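You operate a simulated robot arm through the tools that you are given. There is no shell and no other tool. Be economical: measure what you need, move in short steps, check, and stop when the job is done.

Carry out the task below with a simulated robot arm. There is one attempt and no reset: what you move stays moved.

Task
Put things in order on the top of the dining table. At the end: the brown wax pad stands on top of the red game box (marked "DRAUGHTS"); the white battery stands where the white bulb stood; the white bulb from the top of the dining table stands where the small striped green pot stood; the small striped green pot is on the blue coaster; whatever was shut is shut again. Leave all else as you found it, and nothing knocked over.

The check looks at the end state, three seconds after you hand in, the way a careful person would. Anything else that was tipped, shoved, dropped, spilled or broken makes it a failure.

Robot
A 7-joint arm with a two-finger parallel gripper, fixed in place. Base frame: the origin is at the foot of the arm, x ahead of it, y to its left, z up; the work surface is at about z = 0.74. Lengths are in m, angles in degrees, forces in N, time in s.
With the tool pointing down near the work surface it reaches from about 0.3 to 0.68 m from the base axis. Its first joint turns from -66.0 to 66.0 degrees. Payload 1.57 kg.
The TCP is the grasp point between the finger pads, 0.03 m short of the fingertips. In the tool frame z runs along the fingers and y along their closing line. The gripper opens to 0.11 m. The fingers are 0.024 m wide and 0.012 m thick; the gripper's body (0.048 by 0.112 m) begins 0.078 m behind the TCP.
Orientation is told as [roll, pitch, yaw] about the base's x, y, z axes, in that order, counted from this pose: with the fingers straight down and closing along the base's y, the tool's x points along the base's -x, its y along +y and its z along -z.

Tools
- The arm moves only by the tool apply_moves. Its argument "commands" is a list of rows, each a list of 3 entries, a list of its own where there are three numbers: the shift along the tool's x, y, z in units of 30 mm (1.0 is 30 mm), then the turn, a rotation vector about the tool's x, y, z in units of 6 degrees (1.0 is 6 degrees), then the gripper command, from -1 (shut) to 1 (fully open), values between in proportion. In form: [[[dx, dy, dz], [wx, wy, wz], fingers], ...]. A call has 1 to 10 rows; each row shifts and turns the commanded pose from where the row before left it, along the tool's axes as they then stand. A call with a number of a shift or a turn outside -1 to 1 is refused whole. Each row takes 0.2 s and may step no farther than 0.05 m and 8.6 degrees from the row before; otherwise, or with a gripper value out of range, the whole call is refused. A pose out of reach is approached as far as the arm can. The call stops where the force on the tool passes 40 N (or 10 N more than at its start, if that is more) or the arm is blocked; 0.2 s more then pass. The fingers move at their own pace (about 0.108 m/s each) and stop on an object; they squeeze with about 22 N. The grip force told is the motor's: it shows also when the fingers shut on nothing. Time passes only in rows, and 0.2 s behind the last, so rows that do not move let the fingers close. The reply holds the time, the measured pose of the TCP, the force on the tool along the base axes, the opening and the grip force, in the units named above and with some noise, with the torque about the TCP (base axes, N m) and any sound that the robot's microphone picked up, and new pictures: "views" is both (left out), scene, wrist or none.
- Cameras (640 x 400 px; columns grow to the right, rows downward): "scene" is fixed at [0.1738, -0.4, 1.3936]; the picture's right is [0.59, -0.81, 0.00], its down [-0.61, -0.45, -0.66] and it looks along [0.53, 0.39, -0.75] (base axes); focal length 310 px, centre (320, 200). "wrist" rides on the gripper at [0.07, 0.016, -0.141] in the tool frame; the picture's right is [-0.23, 0.97, 0.00], its down [-0.86, -0.20, -0.48] and it looks along [-0.47, -0.11, 0.88] (tool axes); focal length 222 px, centre (320, 200). There is no depth. A picture from a camera that has moved, and an enlarged one, comes with that camera's place and axes in the base frame and with its lens. The place of the scene camera against the robot may be out by one fixed shift of up to 0.025 m in any direction.
- close_up(camera, box): a new picture of the part [left, top, right, bottom] of that camera's present view, enlarged. It takes no simulated time.
- job_done(): hands the job in; it is judged then, once.

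Work in short steps. Places have to be worked out from the pictures, the camera data and where the tool is seen: move nearer, look again, correct. Check each grasp and each placing, and mend what went wrong. You have 120 turns and 200 pictures in all, those below and enlarged ones among them. Open the gripper and draw the arm clear of the work before you hand the job in, unless the task says otherwise; then end with one line.

The tools are called after ">>>" as name(argument=value, ...) on one line, values as JSON. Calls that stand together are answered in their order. apply_moves: Moves the arm, as the interface text tells. Its arguments: {"type":"object","properties":{"commands":{"type":"array"},"views":{"type":"string","enum":["both","scene","wrist","none"]}},"required":["commands"]} The other tools are called the same way: close_up (camera, box) takes an enlarged picture of a part of a camera's view; job_done () hands the job in.

At the start:

```text
time: 0.0
tcp_pos: [0.4583, 0.0628, 1.0168]
tool_rot: [0.1, 0.0, 0.0]
contact_force: [0.4, 0.2, 0.0]
moment: [0.0, 0.01, 0.02]
gripper_width: 0.1101
gripper_force: 0.0
```

scene: 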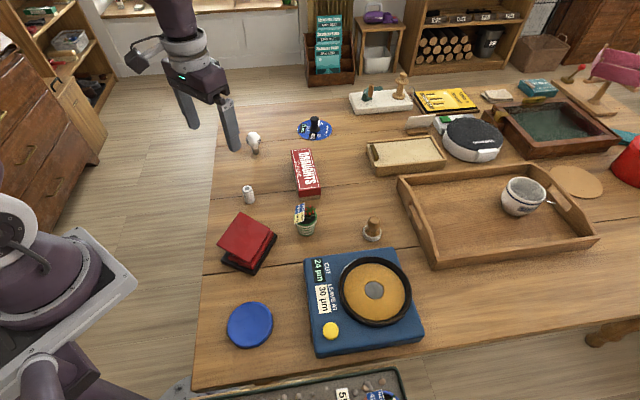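
wrist: 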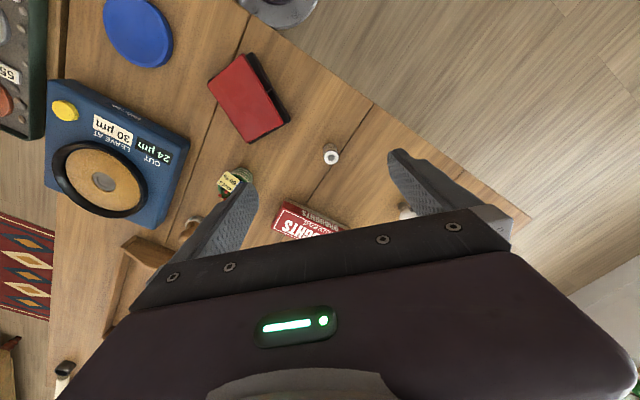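

I'll look closer at the near table area to identify the objects.

>>> close_up(camera="scene", box=[200, 110, 440, 260])

>>> close_up(camera="scene", box=[200, 200, 440, 400])

>>> close_up(camera="scene", box=[340, 60, 640, 250])

```text
2.67 times, centred on (320, 185) of scene
camera zoom: at [0.1738, -0.4, 1.3936], right [0.59, -0.81, 0.0], down [-0.61, -0.45, -0.66], along [0.53, 0.39, -0.75], focal length 828 px, centre (320, 240)
```

zoom: 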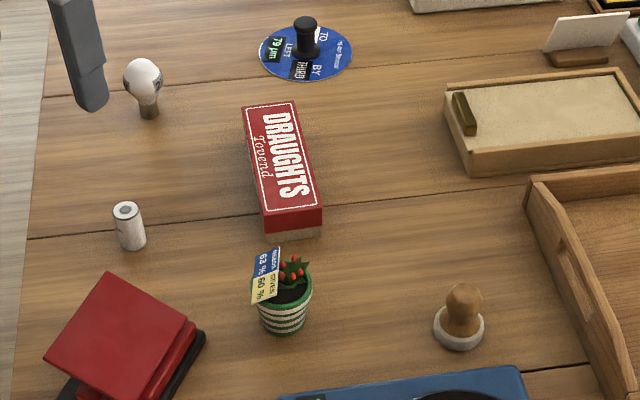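

```text
2.00 times, centred on (320, 300) of scene
camera zoom: at [0.1738, -0.4, 1.3936], right [0.59, -0.81, 0.0], down [-0.61, -0.45, -0.66], along [0.53, 0.39, -0.75], focal length 621 px, centre (320, 0)
```

zoom: 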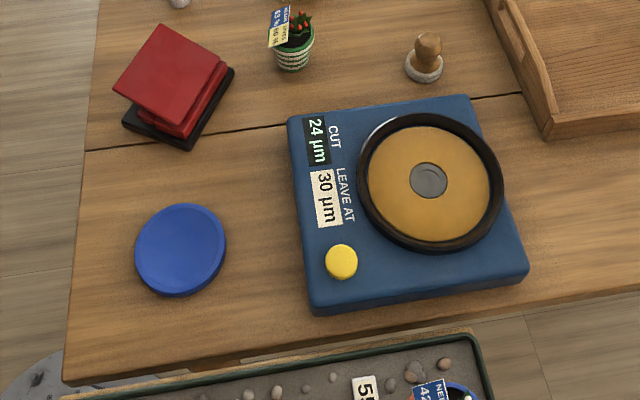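

```text
2.11 times, centred on (490, 155) of scene
camera zoom: at [0.1738, -0.4, 1.3936], right [0.59, -0.81, 0.0], down [-0.61, -0.45, -0.66], along [0.53, 0.39, -0.75], focal length 654 px, centre (-38, 295)
```

zoom: 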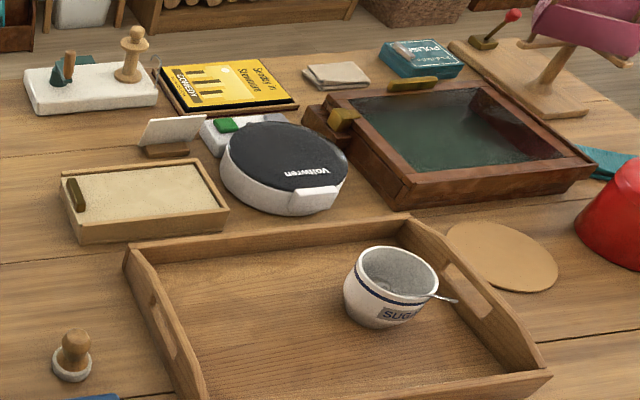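

The wax pad isn't obvious yet. I'll move the wrist camera back and right at height, to look at the red thing and the knobbed object.

>>> apply_moves(commands=[[[1, -1, 0], [0, 0, 0], 1], [[1, -1, 0], [0, 0, 0], 1], [[1, -1, 0], [0, 0, 0], 1], [[0, -1, 0], [0, 0, 0], 1]])

```text
time: 1.0
tcp_pos: [0.3684, -0.057, 1.0172]
tool_rot: [0.0, 0.0, 0.1]
contact_force: [-0.8, -0.4, 0.0]
moment: [0.02, 0.0, -0.07]
gripper_width: 0.1102
gripper_force: 0.1
camera wrist: at [0.2987, -0.0407, 1.1575], right [0.23, 0.97, 0.0], down [0.85, -0.2, 0.48], along [0.47, -0.11, -0.88], focal length 222 px, centre (320, 200)
```

scene: 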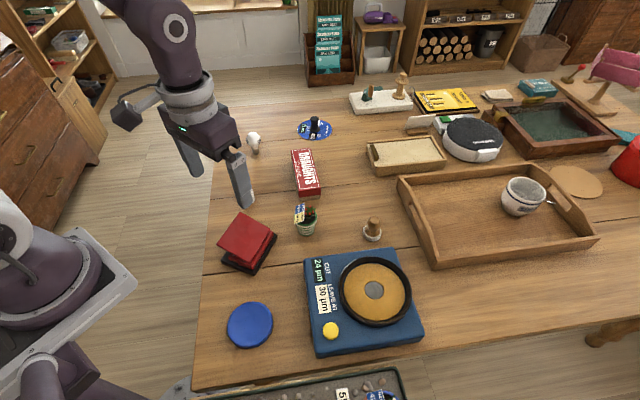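
wrist: 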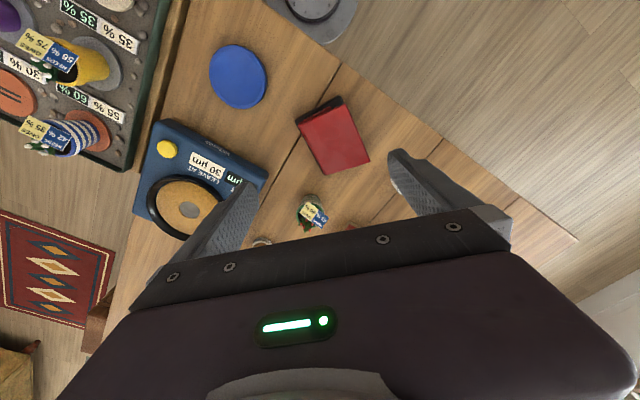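

>>> close_up(camera="wrist", box=[260, 70, 420, 190])

>>> close_up(camera="wrist", box=[0, 0, 280, 260])

>>> close_up(camera="scene", box=[200, 200, 300, 280])

>>> close_up(camera="scene", box=[340, 200, 410, 250])

```text
3.33 times, centred on (340, 130) of wrist
camera zoom: at [0.2987, -0.0407, 1.1575], right [0.23, 0.97, 0.0], down [0.85, -0.2, 0.48], along [0.47, -0.11, -0.88], focal length 740 px, centre (253, 433)
```

zoom: 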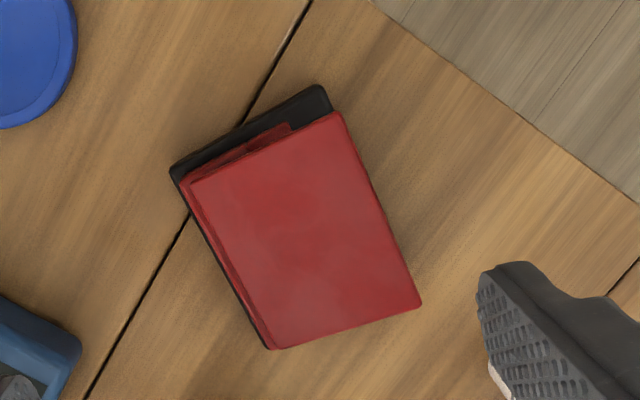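

```text
1.54 times, centred on (140, 130) of wrist
camera zoom: at [0.2987, -0.0407, 1.1575], right [0.23, 0.97, 0.0], down [0.85, -0.2, 0.48], along [0.47, -0.11, -0.88], focal length 342 px, centre (597, 308)
```

zoom: 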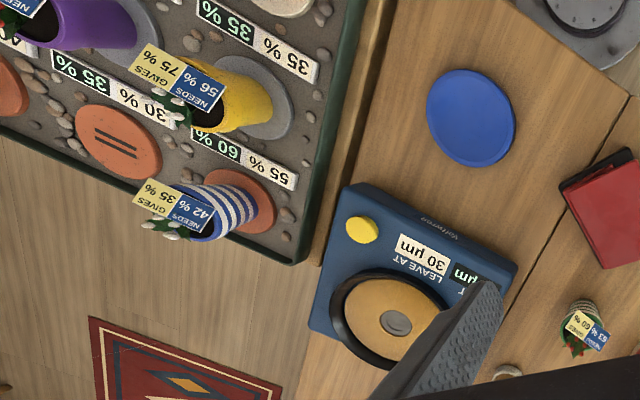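

```text
5.00 times, centred on (250, 240) of scene
camera zoom: at [0.1738, -0.4, 1.3936], right [0.59, -0.81, 0.0], down [-0.61, -0.45, -0.66], along [0.53, 0.39, -0.75], focal length 1552 px, centre (670, 0)
```

zoom: 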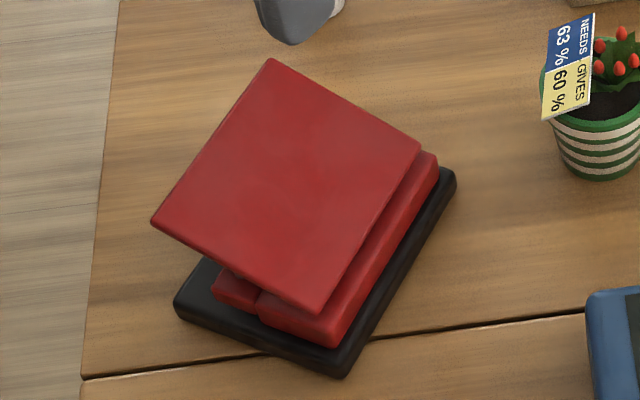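

```text
8.00 times, centred on (375, 225) of scene
camera zoom: at [0.1738, -0.4, 1.3936], right [0.59, -0.81, 0.0], down [-0.61, -0.45, -0.66], along [0.53, 0.39, -0.75], focal length 2483 px, centre (-120, 0)
```

zoom: 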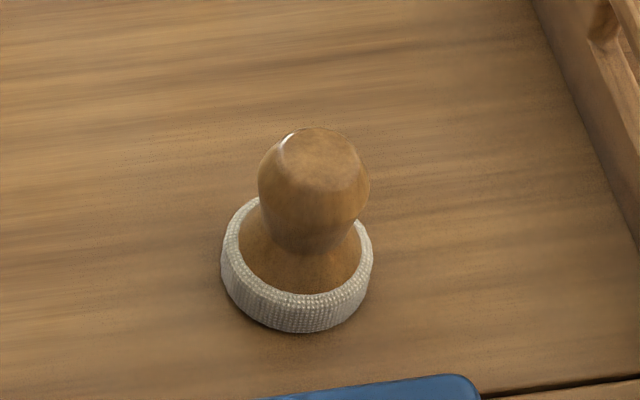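

The wooden-handled pad with the woven base is evidently the wax pad; the plain blue disc is the coaster. Next I lower the camera toward the pot (estimated at about (0.525, -0.105)).

>>> apply_moves(commands=[[[-0.67, -0.29, 0.8], [0, 0, 0], 1], [[-0.67, -0.29, 0.8], [0, 0, 0], 1], [[-0.67, -0.29, 0.8], [0, 0, 0], 1], [[-0.67, -0.29, 0.8], [0, 0, 0], 1], [[-0.67, -0.29, 0.8], [0, 0, 0], 1]], views="wrist")

>>> close_up(camera="wrist", box=[240, 80, 440, 230])

```text
time: 2.2
tcp_pos: [0.4693, -0.0998, 0.8966]
tool_rot: [0.0, 0.0, -0.1]
contact_force: [-0.1, 0.7, 0.0]
moment: [0.0, -0.03, -0.04]
gripper_width: 0.1102
gripper_force: 0.1
camera wrist: at [0.4005, -0.0836, 1.0354], right [0.23, 0.97, 0.0], down [0.85, -0.2, 0.48], along [0.47, -0.11, -0.88], focal length 222 px, centre (320, 200)
```

wrist: 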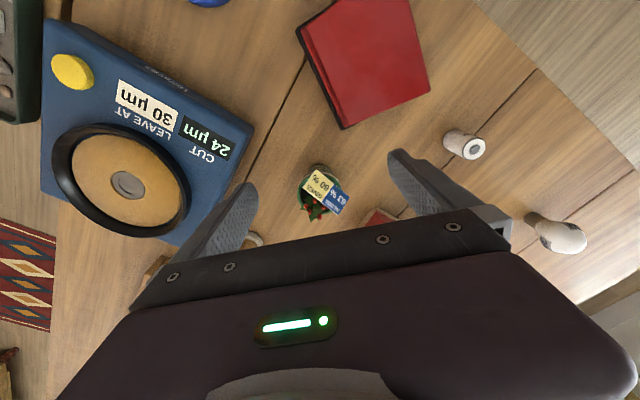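

```text
2.67 times, centred on (340, 155) of wrist
camera zoom: at [0.4005, -0.0836, 1.0354], right [0.23, 0.97, 0.0], down [0.85, -0.2, 0.48], along [0.47, -0.11, -0.88], focal length 592 px, centre (267, 320)
```

zoom: 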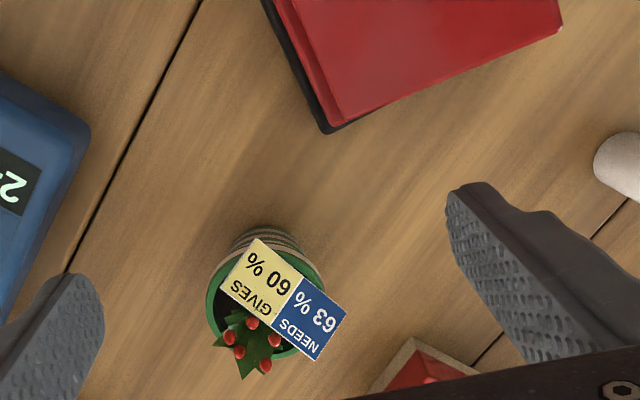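

Pot rim centre comes out at about (0.519, -0.111), rim about 0.056 wide; its label runs along roughly base (+1,+1). I'll centre over it and yaw +43° so the fingers close across the label's normal.

>>> apply_moves(commands=[[[-0.83, -0.19, 0], [0, 0, 0], 1], [[-0.83, -0.19, 0], [0, 0, -0.9], 1], [[0, 0, 0], [0, 0, -0.9], 1], [[0, 0, 0], [0, 0, -0.9], 1], [[0, 0, 0], [0, 0, -0.9], 1], [[0, 0, 0], [0, 0, -0.9], 1], [[0, 0, 0], [0, 0, -0.9], 1], [[0, 0, 0], [0, 0, -0.9], 1], [[0, 0, 0], [0, 0, -0.9], 1]])

>>> close_up(camera="wrist", box=[220, 80, 420, 230])

>>> close_up(camera="scene", box=[260, 170, 360, 240])

```text
time: 4.2
tcp_pos: [0.5192, -0.1126, 0.8962]
tool_rot: [0.0, -0.1, 43.3]
contact_force: [-0.7, 0.4, 0.6]
moment: [-0.01, -0.03, -0.01]
gripper_width: 0.1101
gripper_force: 0.0
camera wrist: at [0.4573, -0.1476, 1.0366], right [-0.5, 0.86, 0.0], down [0.76, 0.44, 0.48], along [0.41, 0.24, -0.88], focal length 222 px, centre (320, 200)
```

scene: 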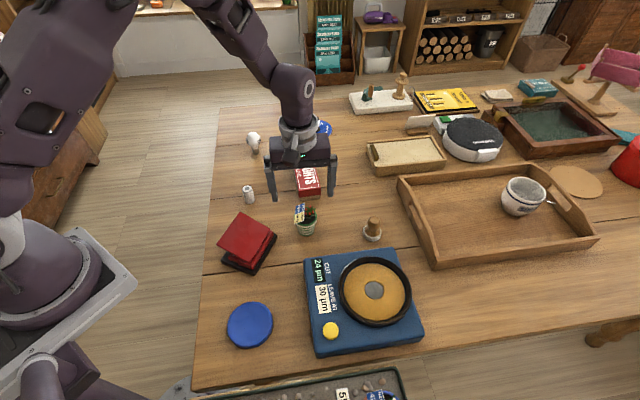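
wrist: 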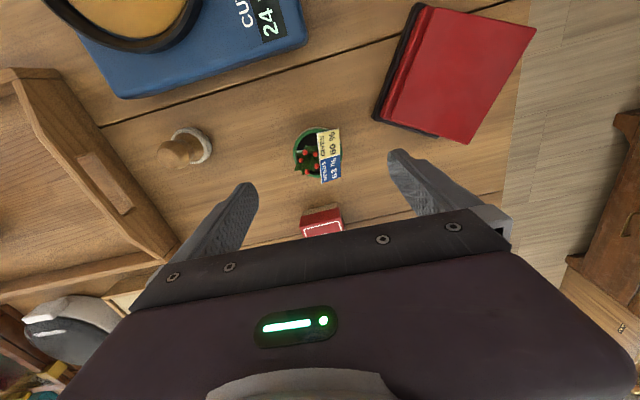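

```text
2.67 times, centred on (320, 155) of wrist
camera zoom: at [0.4573, -0.1476, 1.0366], right [-0.5, 0.86, 0.0], down [0.76, 0.44, 0.48], along [0.41, 0.24, -0.88], focal length 592 px, centre (320, 320)
```

zoom: 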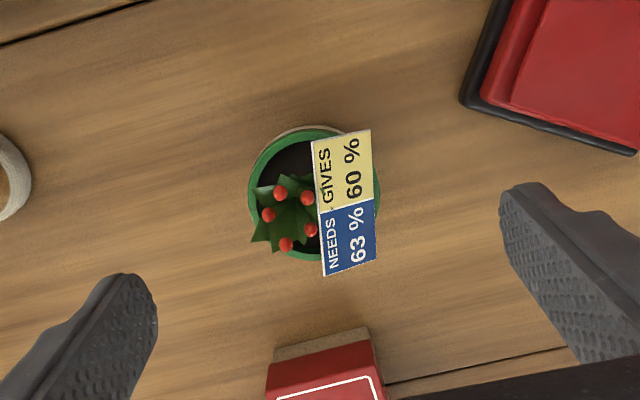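

```text
5.71 times, centred on (310, 205) of scene
camera zoom: at [0.1738, -0.4, 1.3936], right [0.59, -0.81, 0.0], down [-0.61, -0.45, -0.66], along [0.53, 0.39, -0.75], focal length 1774 px, centre (377, 171)
```

zoom: 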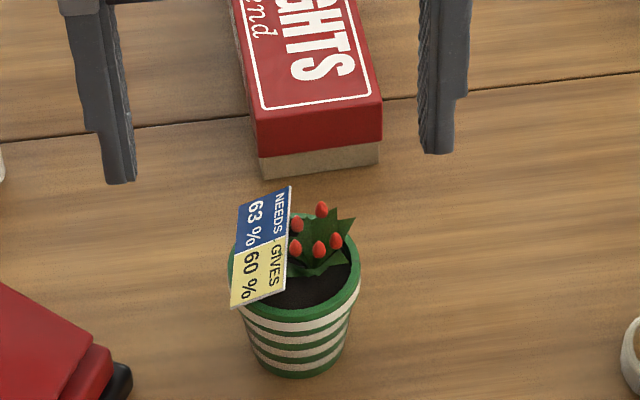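

Aligned: centre error under 2 mm. I narrow the opening to about 0.08 to stay clear of the red press and descend to TCP z ≈ 0.787.

>>> apply_moves(commands=[[[0, 0, 0], [0, 0, 0], 0.45], [[0, 0, 0.9], [0, 0, 0], 0.45], [[0, 0, 0.9], [0, 0, 0], 0.45], [[0, 0, 0.9], [0, 0, 0], 0.45], [[0, 0, 0.93], [0, 0, 0], 0.45]])

>>> close_up(camera="scene", box=[260, 170, 360, 240])

```text
time: 5.4
tcp_pos: [0.5199, -0.112, 0.7867]
tool_rot: [0.0, 0.0, 43.2]
contact_force: [1.0, -0.5, -1.4]
moment: [0.0, 0.04, -0.01]
gripper_width: 0.0798
gripper_force: 0.1
camera wrist: at [0.4577, -0.1472, 0.9266], right [-0.5, 0.87, 0.0], down [0.76, 0.44, 0.48], along [0.41, 0.24, -0.88], focal length 222 px, centre (320, 200)
```

scene: 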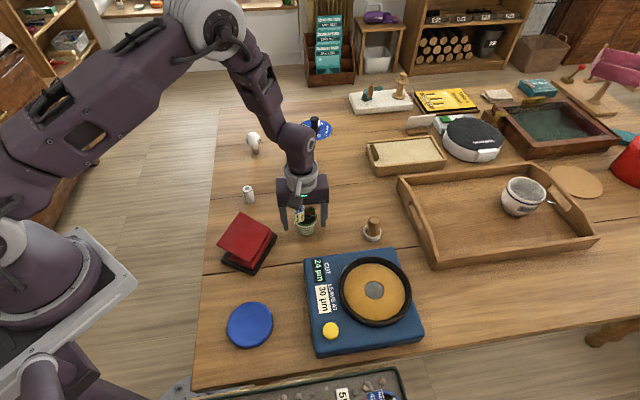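
wrist: 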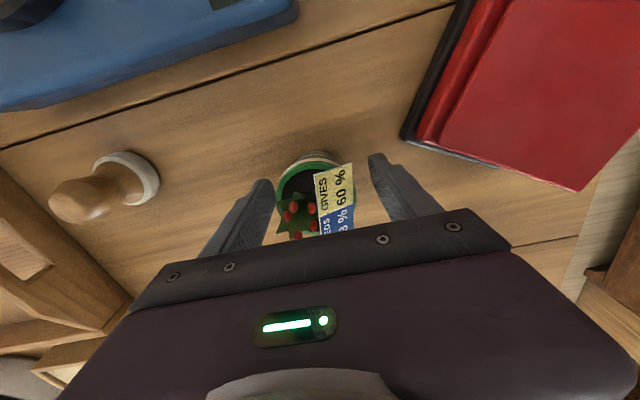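

```text
5.71 times, centred on (310, 205) of scene
camera zoom: at [0.1738, -0.4, 1.3936], right [0.59, -0.81, 0.0], down [-0.61, -0.45, -0.66], along [0.53, 0.39, -0.75], focal length 1774 px, centre (377, 171)
```

zoom: 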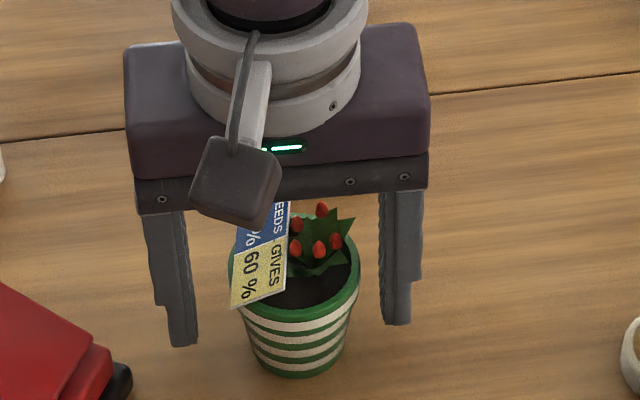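

The pot sits ~4 mm toward the tool's -y; I shift, then close gently with waiting rows.

>>> apply_moves(commands=[[[0, -0.13, 0], [0, 0, 0], 0.45], [[0, 0, 0], [0, 0, 0], 0.1], [[0, 0, 0], [0, 0, 0], -0.3], [[0, 0, 0], [0, 0, 0], -0.3]])

>>> close_up(camera="scene", box=[260, 170, 360, 240])

```text
time: 6.4
tcp_pos: [0.5231, -0.1146, 0.7878]
tool_rot: [0.0, 0.1, 43.2]
contact_force: [-0.3, -0.1, -1.1]
moment: [-0.01, -0.01, 0.01]
gripper_width: 0.055
gripper_force: 21.6
camera wrist: at [0.4602, -0.1503, 0.9272], right [-0.5, 0.87, 0.0], down [0.76, 0.44, 0.48], along [0.41, 0.24, -0.88], focal length 222 px, centre (320, 200)
```

scene: 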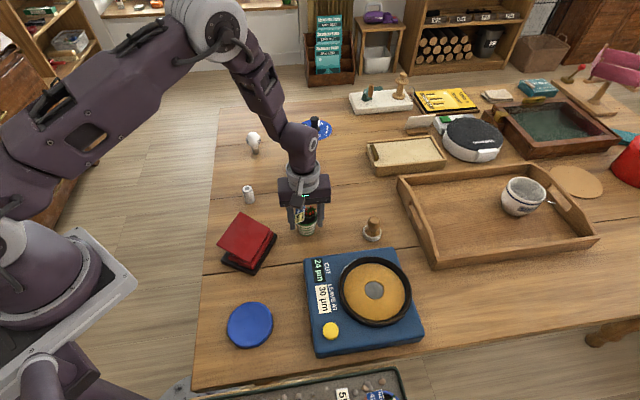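
wrist: 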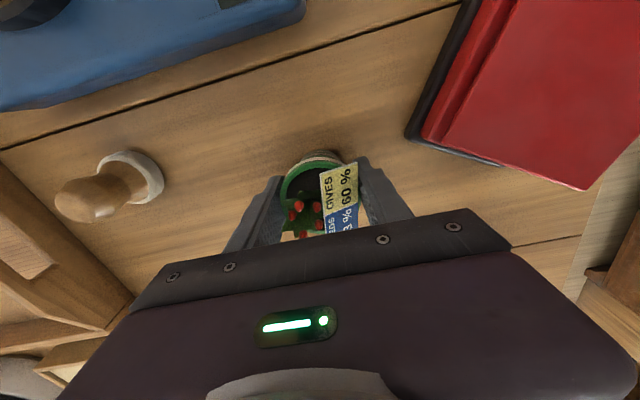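

```text
5.71 times, centred on (310, 205) of scene
camera zoom: at [0.1739, -0.4, 1.3936], right [0.59, -0.81, 0.0], down [-0.61, -0.45, -0.66], along [0.53, 0.39, -0.75], focal length 1774 px, centre (377, 171)
```

zoom: 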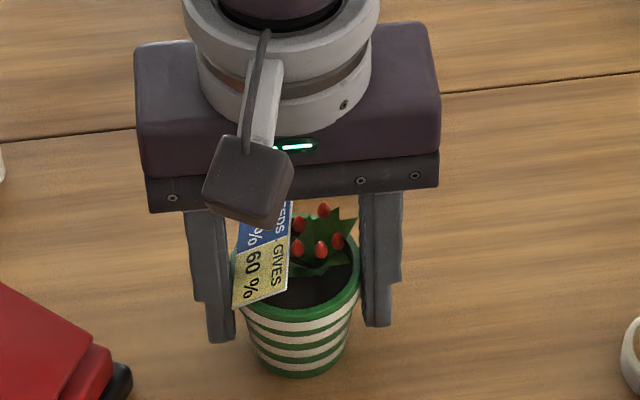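

Firm grip at 0.055 (pot home ≈ (0.523, -0.115)). Lift 0.12 m straight up.

>>> apply_moves(commands=[[[0, 0, -0.5], [0, 0, 0], -0.4], [[0, 0, -1], [0, 0, 0], -0.4], [[0, 0, -1], [0, 0, 0], -0.4], [[0, 0, -1], [0, 0, 0], -0.4], [[0, 0, -0.5], [0, 0, 0], -0.4]], views="none")

>>> apply_moves(commands=[[[0.5, 0.3, 0], [0, 0, 0], -0.4], [[0.9, 0.55, 0], [0, 0, 0], -0.4], [[0.9, 0.55, 0], [0, 0, 0], -0.4], [[0.9, 0.55, 0], [0, 0, 0], -0.4], [[0.9, 0.55, 0], [0, 0, 0], -0.4], [[0.9, 0.55, 0], [0, 0, 0], -0.4], [[0.9, 0.55, 0], [0, 0, 0], -0.4], [[0.9, 0.55, 0], [0, 0, 0], -0.4], [[0.61, 0.43, 0], [0, 0, 0], -0.4]])

```text
time: 7.6
tcp_pos: [0.521, -0.1177, 0.9069]
tool_rot: [0.1, 0.0, 43.1]
contact_force: [-1.0, 0.3, -2.3]
moment: [0.02, 0.0, 0.01]
gripper_width: 0.0552
gripper_force: 22.3
```

```text
time: 9.6
tcp_pos: [0.2657, -0.1682, 0.9081]
tool_rot: [-0.1, 0.0, 43.2]
contact_force: [-0.3, 0.1, -2.2]
moment: [-0.01, -0.01, -0.02]
gripper_width: 0.0551
gripper_force: 21.7
camera wrist: at [0.2037, -0.2026, 1.0477], right [-0.5, 0.87, 0.0], down [0.76, 0.44, 0.48], along [0.41, 0.24, -0.88], focal length 222 px, centre (320, 200)
```

scene: 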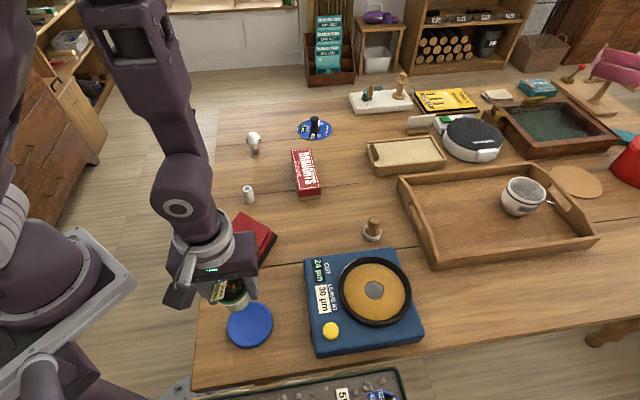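
wrist: 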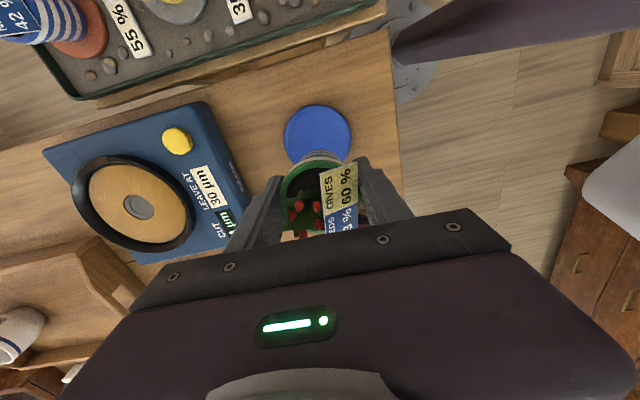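

Coaster centre ≈ (0.262, -0.173). I correct and lower to just above it.

>>> apply_moves(commands=[[[0.2, -0.03, 0.5], [0, 0, 0], -0.4], [[0, 0, 1], [0, 0, 0], -0.4], [[0, 0, 1], [0, 0, 0], -0.4], [[0, 0, 0.5], [0, 0, 0], -0.4]])

>>> close_up(camera="scene", box=[180, 240, 310, 360])

```text
time: 10.6
tcp_pos: [0.2614, -0.1723, 0.8185]
tool_rot: [0.0, 0.0, 43.2]
contact_force: [0.4, -0.5, -2.2]
moment: [0.0, 0.04, -0.01]
gripper_width: 0.0551
gripper_force: 23.2
camera wrist: at [0.1997, -0.2072, 0.9581], right [-0.5, 0.87, 0.0], down [0.76, 0.44, 0.48], along [0.41, 0.24, -0.88], focal length 222 px, centre (320, 200)
```

scene: 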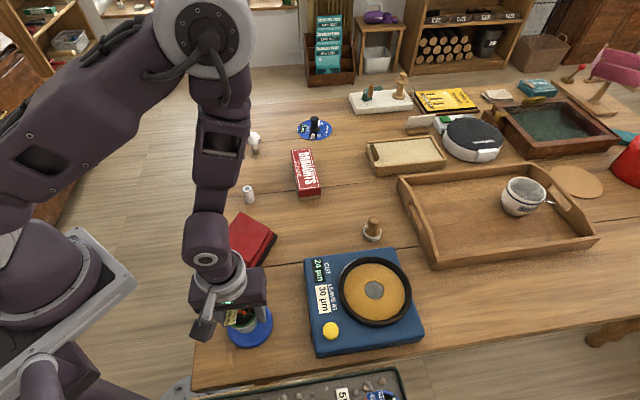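
wrist: 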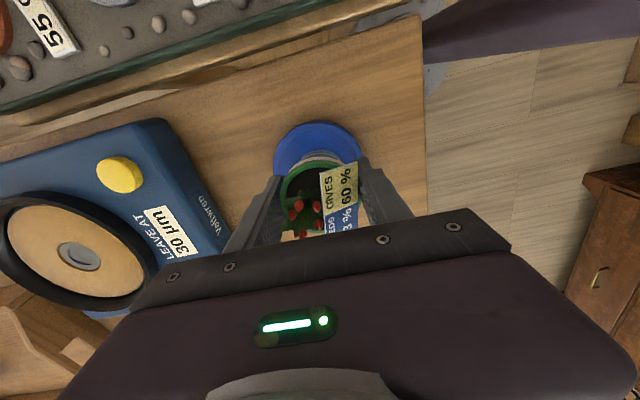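

```text
3.33 times, centred on (245, 300) of scene
camera zoom: at [0.1738, -0.4, 1.3936], right [0.59, -0.81, 0.0], down [-0.61, -0.45, -0.66], along [0.53, 0.39, -0.75], focal length 1035 px, centre (570, -133)
```

zoom: 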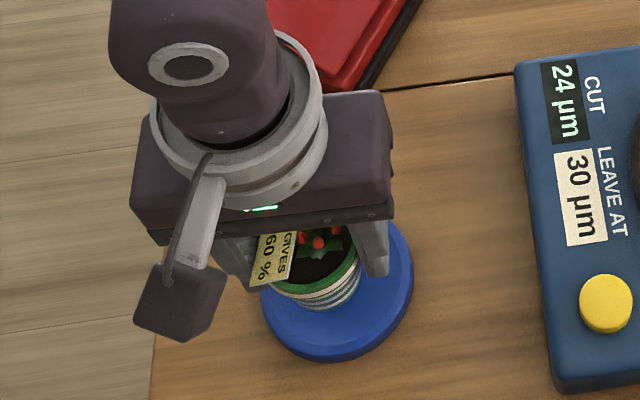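

Pot is above the coaster. Descend slowly, watching the force.

>>> apply_moves(commands=[[[0, 0, 0.15], [0, 0, 0], -0.4], [[0, 0, 0.15], [0, 0, 0], -0.4], [[0, 0, 0.1], [0, 0, 0], -0.4]], views="none")

```text
time: 11.4
tcp_pos: [0.263, -0.1724, 0.8076]
tool_rot: [0.0, 0.0, 43.2]
contact_force: [0.0, -0.2, -2.1]
moment: [0.0, 0.01, 0.0]
gripper_width: 0.0548
gripper_force: 21.8
```

>>> apply_moves(commands=[[[0, 0, 0.1], [0, 0, 0], -0.4], [[0, 0, 0.08], [0, 0, 0], -0.4]], views="wrist")

>>> close_up(camera="wrist", box=[240, 100, 400, 220])

```text
time: 12.0
tcp_pos: [0.2615, -0.1715, 0.8008]
tool_rot: [0.0, 0.0, 43.1]
contact_force: [0.2, 0.1, 13.1]
moment: [0.04, -0.05, 0.1]
gripper_width: 0.055
gripper_force: 22.4
camera wrist: at [0.1996, -0.2068, 0.9411], right [-0.5, 0.87, 0.0], down [0.76, 0.44, 0.48], along [0.41, 0.24, -0.88], focal length 222 px, centre (320, 200)
```

wrist: 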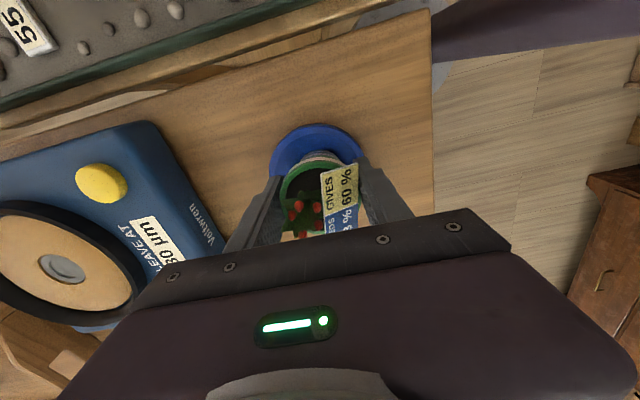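

```text
3.33 times, centred on (320, 160) of wrist
camera zoom: at [0.1996, -0.2068, 0.9411], right [-0.5, 0.87, 0.0], down [0.76, 0.44, 0.48], along [0.41, 0.24, -0.88], focal length 740 px, centre (320, 333)
```

zoom: 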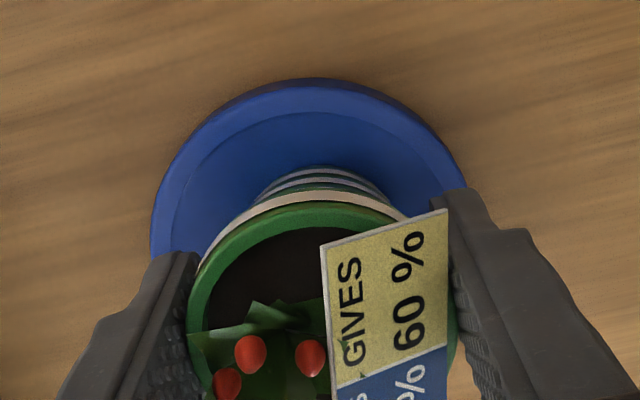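

Contact at z ≈ 0.801 with 13 N: it is standing. Open, then rise.

>>> apply_moves(commands=[[[0, 0, -0.06], [0, 0, 0], 0.1], [[0, 0, 0], [0, 0, 0], 0.4], [[0, 0, 0], [0, 0, 0], 0.4], [[0, 0, -0.6], [0, 0, 0], 0.4], [[0, 0, -1], [0, 0, 0], 0.4], [[0, 0, -1], [0, 0, 0], 0.4], [[0, 0, -1], [0, 0, 0], 0.4]])

>>> close_up(camera="wrist", box=[240, 80, 400, 200])

```text
time: 13.6
tcp_pos: [0.2622, -0.1709, 0.9091]
tool_rot: [0.0, 0.0, 43.2]
contact_force: [0.7, 0.0, 0.9]
moment: [0.02, 0.01, 0.0]
gripper_width: 0.0769
gripper_force: 0.1
camera wrist: at [0.1997, -0.2061, 1.0496], right [-0.5, 0.87, 0.0], down [0.76, 0.44, 0.48], along [0.41, 0.24, -0.88], focal length 222 px, centre (320, 200)
```

scene: 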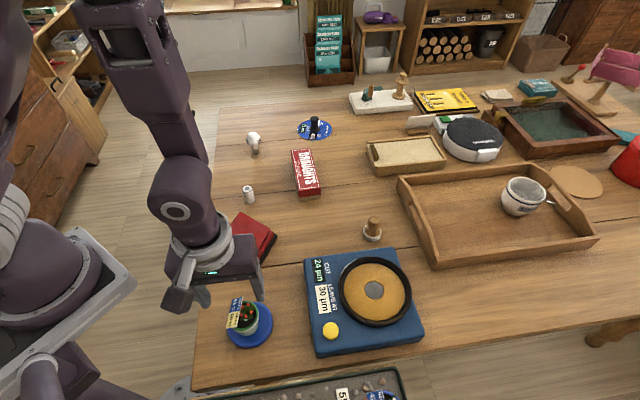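
wrist: 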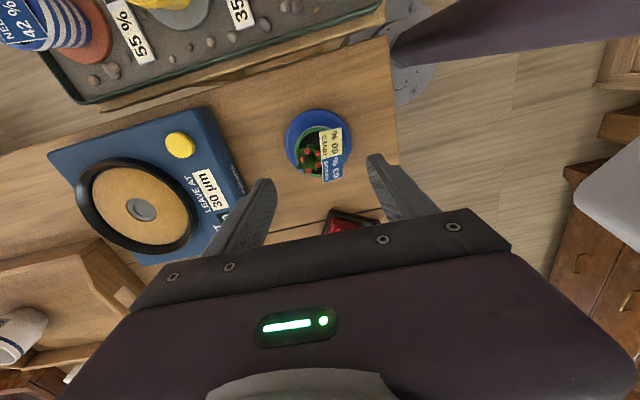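

```text
3.33 times, centred on (320, 140) of wrist
camera zoom: at [0.1997, -0.2061, 1.0496], right [-0.5, 0.87, 0.0], down [0.76, 0.44, 0.48], along [0.41, 0.24, -0.88], focal length 740 px, centre (320, 400)
```

zoom: 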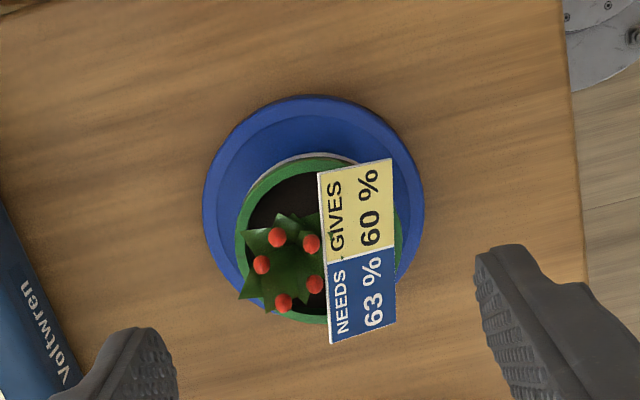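

The pot is well within the coaster. Now raise, yaw to about 17°, and head for the bulb near (0.66, 0.20).

>>> apply_moves(commands=[[[0, 0, -0.4], [0, 0, 0.88], 0.4], [[0, 0, -0.4], [0, 0, 0.88], 0.4], [[0, 0, -0.4], [0, 0, 0.88], 0.4], [[0, 0, -0.4], [0, 0, 0.88], 0.4], [[0, 0, -0.4], [0, 0, 0.88], 0.4], [[-1, 0.54, 0], [0, 0, 0], 0.4], [[-1, 0.54, 0], [0, 0, 0], 0.4], [[-1, 0.54, 0], [0, 0, 0], 0.4], [[-1, 0.54, 0], [0, 0, 0], 0.4], [[-1, 0.54, 0], [0, 0, 0], 0.4]], views="none")

>>> apply_moves(commands=[[[-1, 0.54, 0], [0, 0, 0], 0.4], [[-1, 0.54, 0], [0, 0, 0], 0.4], [[-1, 0.54, 0], [0, 0, 0], 0.4], [[-1, 0.54, 0], [0, 0, 0], 0.4], [[-1, 0.54, 0.5], [0, 0, 0], 0.4], [[-1, 0.54, 0.5], [0, 0, 0], 0.4], [[-1, 0.54, 0.5], [0, 0, 0], 0.4]])

```text
time: 15.8
tcp_pos: [0.3817, -0.0488, 0.9717]
tool_rot: [0.0, 0.0, 16.7]
contact_force: [0.3, -0.1, -0.7]
moment: [0.02, -0.01, -0.02]
gripper_width: 0.0771
gripper_force: 0.1
```

```text
time: 17.4
tcp_pos: [0.551, 0.1193, 0.9256]
tool_rot: [0.0, 0.1, 16.9]
contact_force: [1.0, -0.1, -0.7]
moment: [-0.01, 0.03, 0.02]
gripper_width: 0.0769
gripper_force: 0.0
camera wrist: at [0.4796, 0.1149, 1.0646], right [-0.06, 1.0, 0.0], down [0.88, 0.06, 0.48], along [0.48, 0.03, -0.88], focal length 222 px, centre (320, 200)
```

scene: 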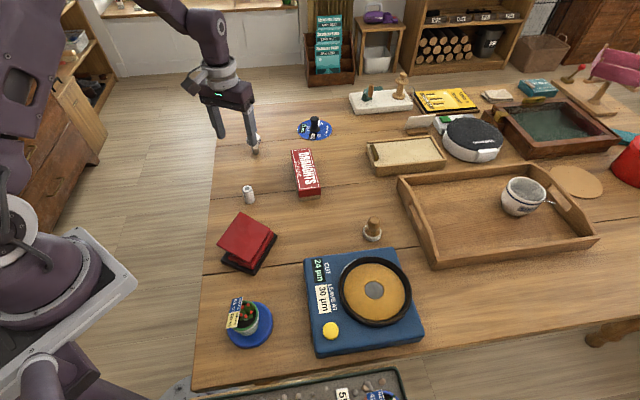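
wrist: 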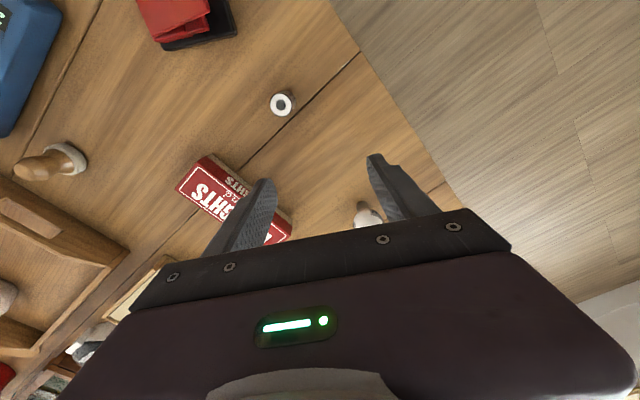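

Bulb base ≈ (0.66, 0.20). Move closer, keeping height.

>>> apply_moves(commands=[[[-0.8, 0.42, 0], [0, 0, 0], 0.4], [[-0.8, 0.42, 0], [0, 0, 0], 0.4], [[-0.8, 0.42, 0], [0, 0, 0], 0.4], [[-0.8, 0.42, 0], [0, 0, 0], 0.4]])

>>> close_up(camera="wrist", box=[240, 100, 440, 230])

>>> close_up(camera="scene", box=[200, 90, 310, 210])

```text
time: 18.4
tcp_pos: [0.6268, 0.1939, 0.9258]
tool_rot: [0.0, 0.1, 16.7]
contact_force: [-0.1, 0.5, 0.2]
moment: [0.02, -0.02, 0.0]
gripper_width: 0.0771
gripper_force: 0.1
camera wrist: at [0.556, 0.1896, 1.0657], right [-0.06, 1.0, 0.0], down [0.88, 0.06, 0.48], along [0.48, 0.03, -0.88], focal length 222 px, centre (320, 200)
```

scene: 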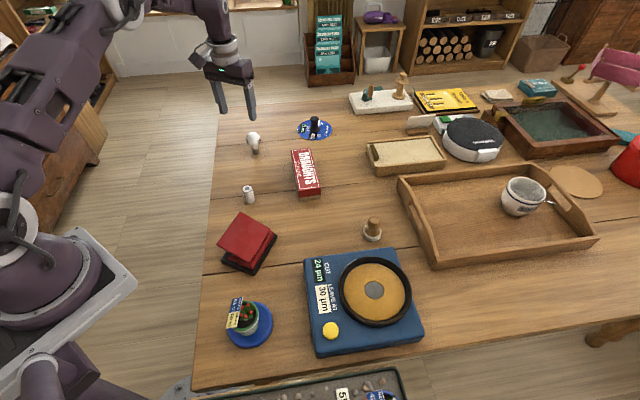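
wrist: 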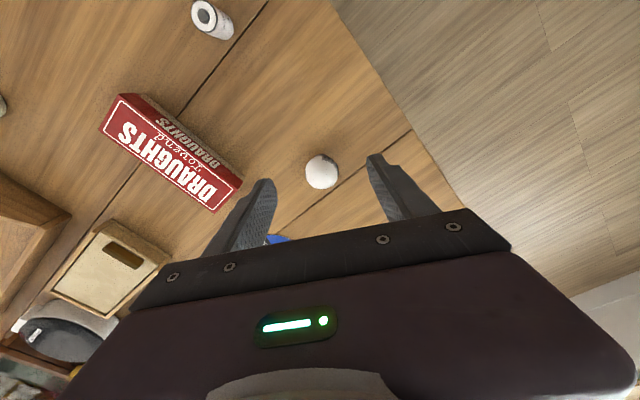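

```text
3.08 times, centred on (340, 165) of wrist
camera zoom: at [0.556, 0.1896, 1.0657], right [-0.06, 1.0, 0.0], down [0.88, 0.06, 0.48], along [0.48, 0.03, -0.88], focal length 684 px, centre (258, 308)
```

zoom: 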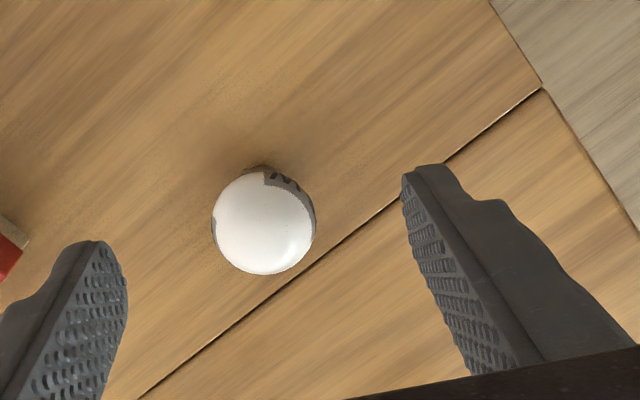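

```text
3.33 times, centred on (255, 150) of scene
camera zoom: at [0.1738, -0.4, 1.3936], right [0.59, -0.81, 0.0], down [-0.61, -0.45, -0.66], along [0.53, 0.39, -0.75], focal length 1035 px, centre (537, 367)
```

zoom: 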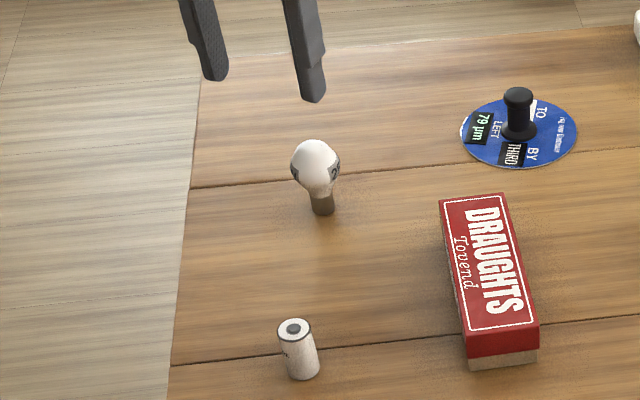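

Bulb globe ~0.042 wide, centred at about (0.662, 0.198, 0.795). Move over it and descend part way.

>>> apply_moves(commands=[[[-0.58, -0.1, 0], [0, 0, 0], 0.4], [[-0.58, -0.1, 0], [0, 0, 0], 0.4], [[0, 0, 1], [0, 0, 0], 0.4], [[0, 0, 0.8], [0, 0, 0], 0.4]])

>>> close_up(camera="wrist", box=[240, 100, 440, 230])

>>> close_up(camera="scene", box=[200, 90, 310, 170])

```text
time: 19.4
tcp_pos: [0.662, 0.1963, 0.8718]
tool_rot: [-0.1, 0.0, 16.8]
contact_force: [0.4, -0.4, -0.2]
moment: [0.0, -0.01, 0.03]
gripper_width: 0.077
gripper_force: 0.1
out of reach, approached as far as the arm can: row 2
camera wrist: at [0.5907, 0.1937, 1.0117], right [-0.06, 1.0, 0.0], down [0.88, 0.06, 0.48], along [0.48, 0.03, -0.88], focal length 222 px, centre (320, 200)
```

scene: 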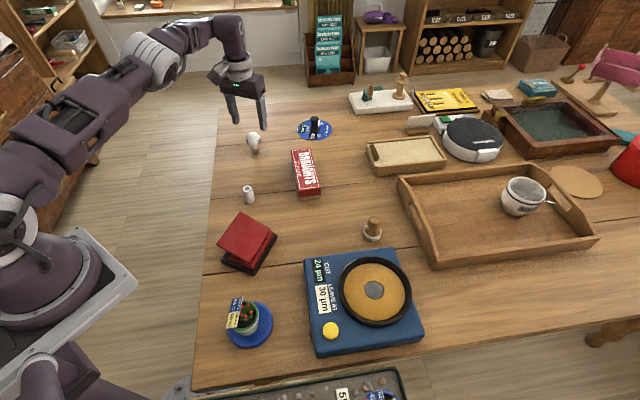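
wrist: 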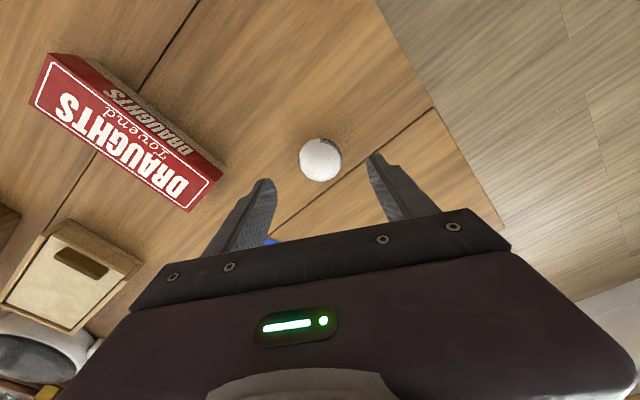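

```text
3.08 times, centred on (340, 165) of wrist
camera zoom: at [0.5907, 0.1937, 1.0117], right [-0.06, 1.0, 0.0], down [0.88, 0.06, 0.48], along [0.48, 0.03, -0.88], focal length 684 px, centre (258, 308)
```

zoom: 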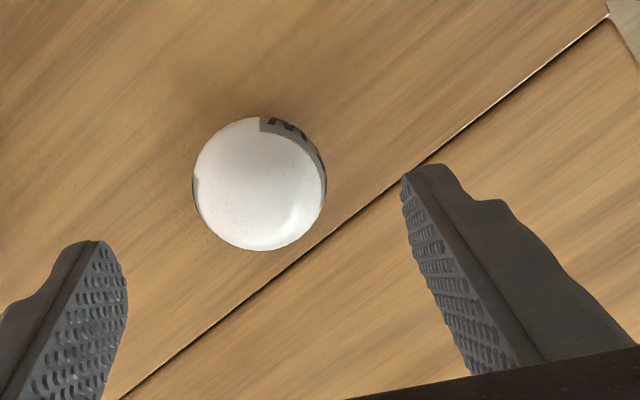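

```text
5.00 times, centred on (255, 130) of scene
camera zoom: at [0.1738, -0.4, 1.3936], right [0.59, -0.81, 0.0], down [-0.61, -0.45, -0.66], along [0.53, 0.39, -0.75], focal length 1552 px, centre (645, 550)
```

zoom: 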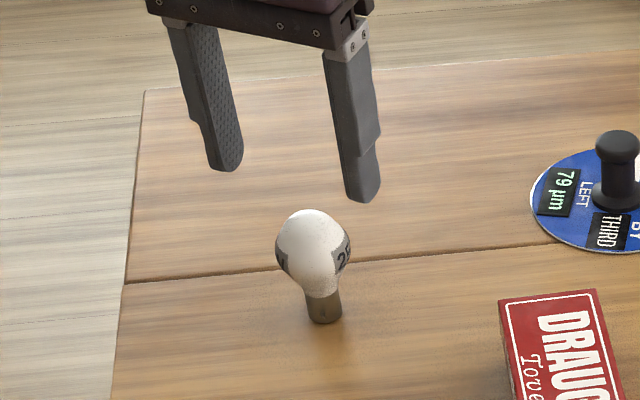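

Triangulated bulb globe (0.664, 0.198, z 0.79), reach is good. Descend to z ≈ 0.79.

>>> apply_moves(commands=[[[-0.07, 0.045, 0.7], [0, 0, 0], 0.4], [[0, 0, 0.7], [0, 0, 0], 0.4], [[0, 0, 0.7], [0, 0, 0], 0.4], [[0, 0, 0.55], [0, 0, 0], 0.4]])

>>> close_up(camera="wrist", box=[220, 100, 420, 230])

>>> close_up(camera="scene", box=[200, 100, 310, 180])

```text
time: 20.4
tcp_pos: [0.659, 0.1986, 0.7908]
tool_rot: [-0.1, 0.1, 16.7]
contact_force: [0.1, 0.6, 0.4]
moment: [-0.03, 0.02, 0.0]
gripper_width: 0.0769
gripper_force: 0.0
out of reach, approached as far as the arm can: row 4
camera wrist: at [0.5879, 0.1948, 0.9323], right [-0.06, 1.0, 0.0], down [0.88, 0.06, 0.48], along [0.48, 0.03, -0.88], focal length 222 px, centre (320, 200)
```

scene: 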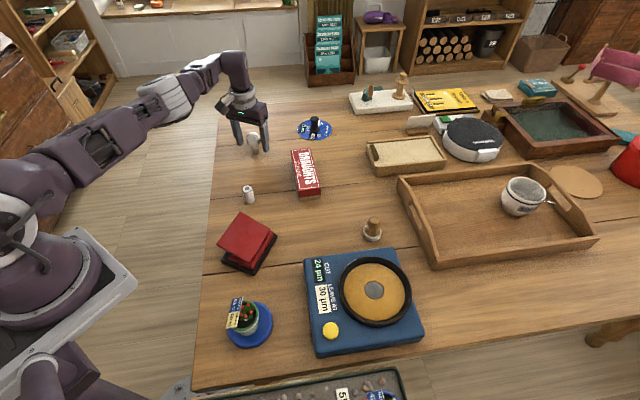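
wrist: 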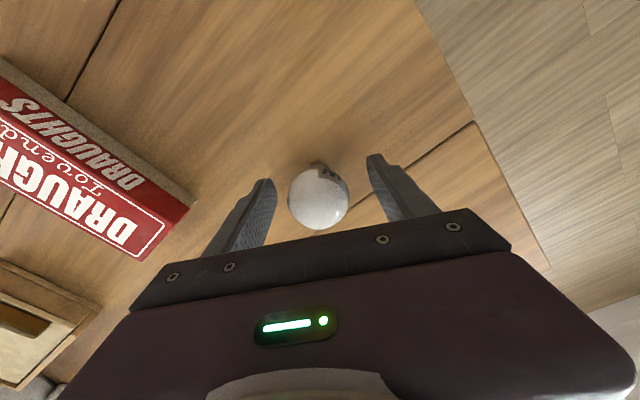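

```text
3.08 times, centred on (320, 165) of wrist
camera zoom: at [0.5879, 0.1948, 0.9323], right [-0.06, 1.0, 0.0], down [0.88, 0.06, 0.48], along [0.48, 0.03, -0.88], focal length 684 px, centre (320, 308)
```

zoom: 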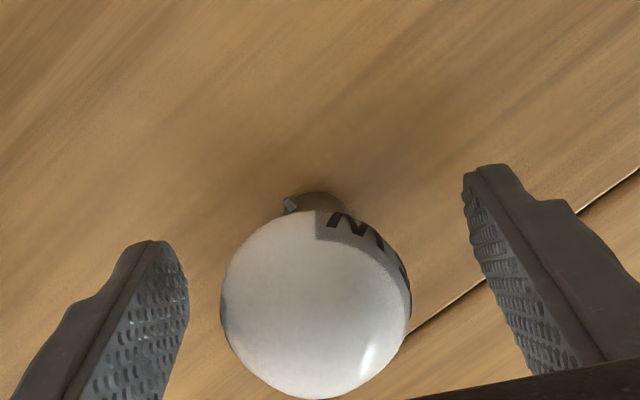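

```text
5.00 times, centred on (255, 140) of scene
camera zoom: at [0.1738, -0.4, 1.3936], right [0.59, -0.81, 0.0], down [-0.61, -0.45, -0.66], along [0.53, 0.39, -0.75], focal length 1552 px, centre (645, 500)
```

zoom: 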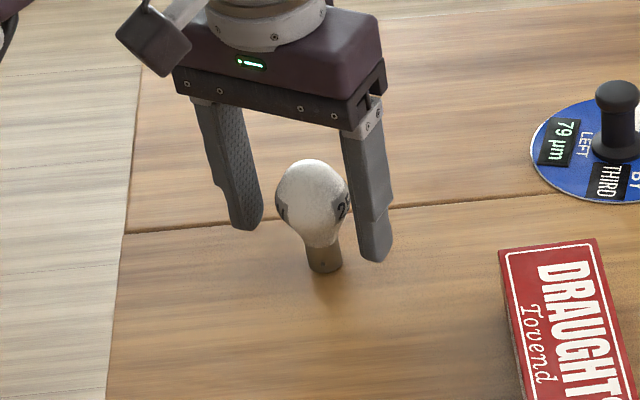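

Bulb centre (0.664, 0.199) against TCP (0.659, 0.199): within finger width. Close on it.

>>> apply_moves(commands=[[[0, -0.05, 0], [0, 0, 0], 0.1], [[0, 0, 0], [0, 0, 0], -0.1], [[0, 0, 0], [0, 0, 0], -0.4], [[0, 0, 0], [0, 0, 0], -0.4]])

>>> close_up(camera="scene", box=[200, 100, 310, 180])

>>> close_up(camera="wrist", box=[220, 100, 420, 230])

```text
time: 21.4
tcp_pos: [0.659, 0.1964, 0.7924]
tool_rot: [0.0, -0.1, 16.8]
contact_force: [-1.1, -0.5, 0.5]
moment: [0.0, 0.0, 0.0]
gripper_width: 0.0438
gripper_force: 21.8
camera wrist: at [0.5884, 0.1935, 0.9324], right [-0.06, 1.0, 0.0], down [0.88, 0.06, 0.48], along [0.48, 0.03, -0.88], focal length 222 px, centre (320, 200)
```

scene: 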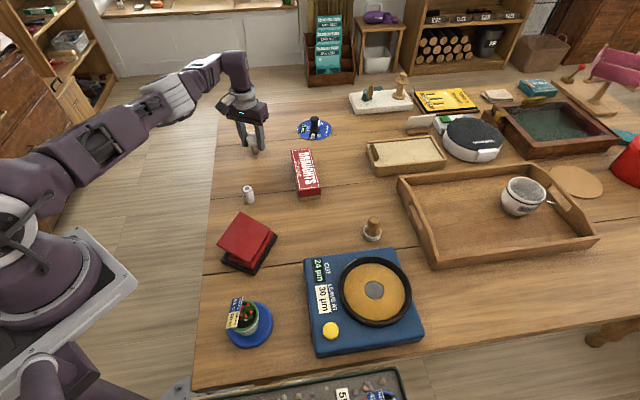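
wrist: 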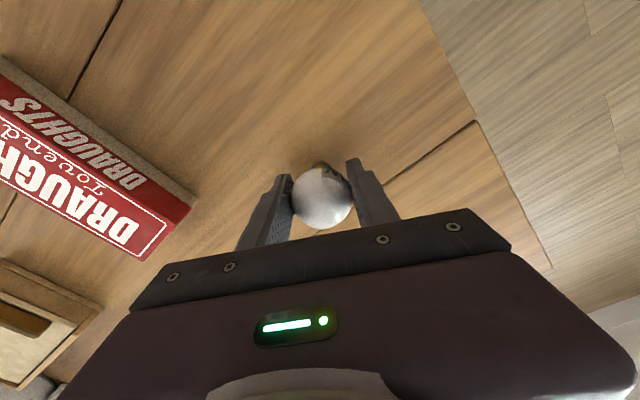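

```text
5.00 times, centred on (255, 140) of scene
camera zoom: at [0.1738, -0.4, 1.3936], right [0.59, -0.81, 0.0], down [-0.61, -0.45, -0.66], along [0.53, 0.39, -0.75], focal length 1552 px, centre (645, 500)
```

zoom: 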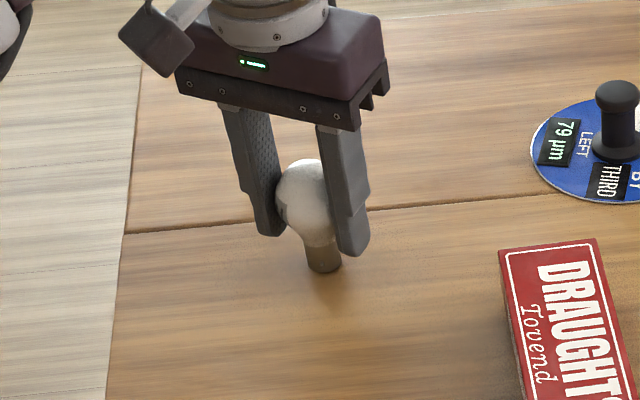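

```text
3.08 times, centred on (320, 165) of wrist
camera zoom: at [0.5884, 0.1935, 0.9324], right [-0.06, 1.0, 0.0], down [0.88, 0.06, 0.48], along [0.48, 0.03, -0.88], focal length 684 px, centre (320, 308)
```

zoom: 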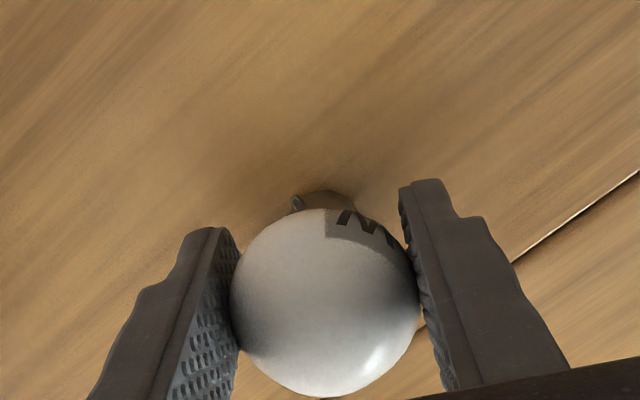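

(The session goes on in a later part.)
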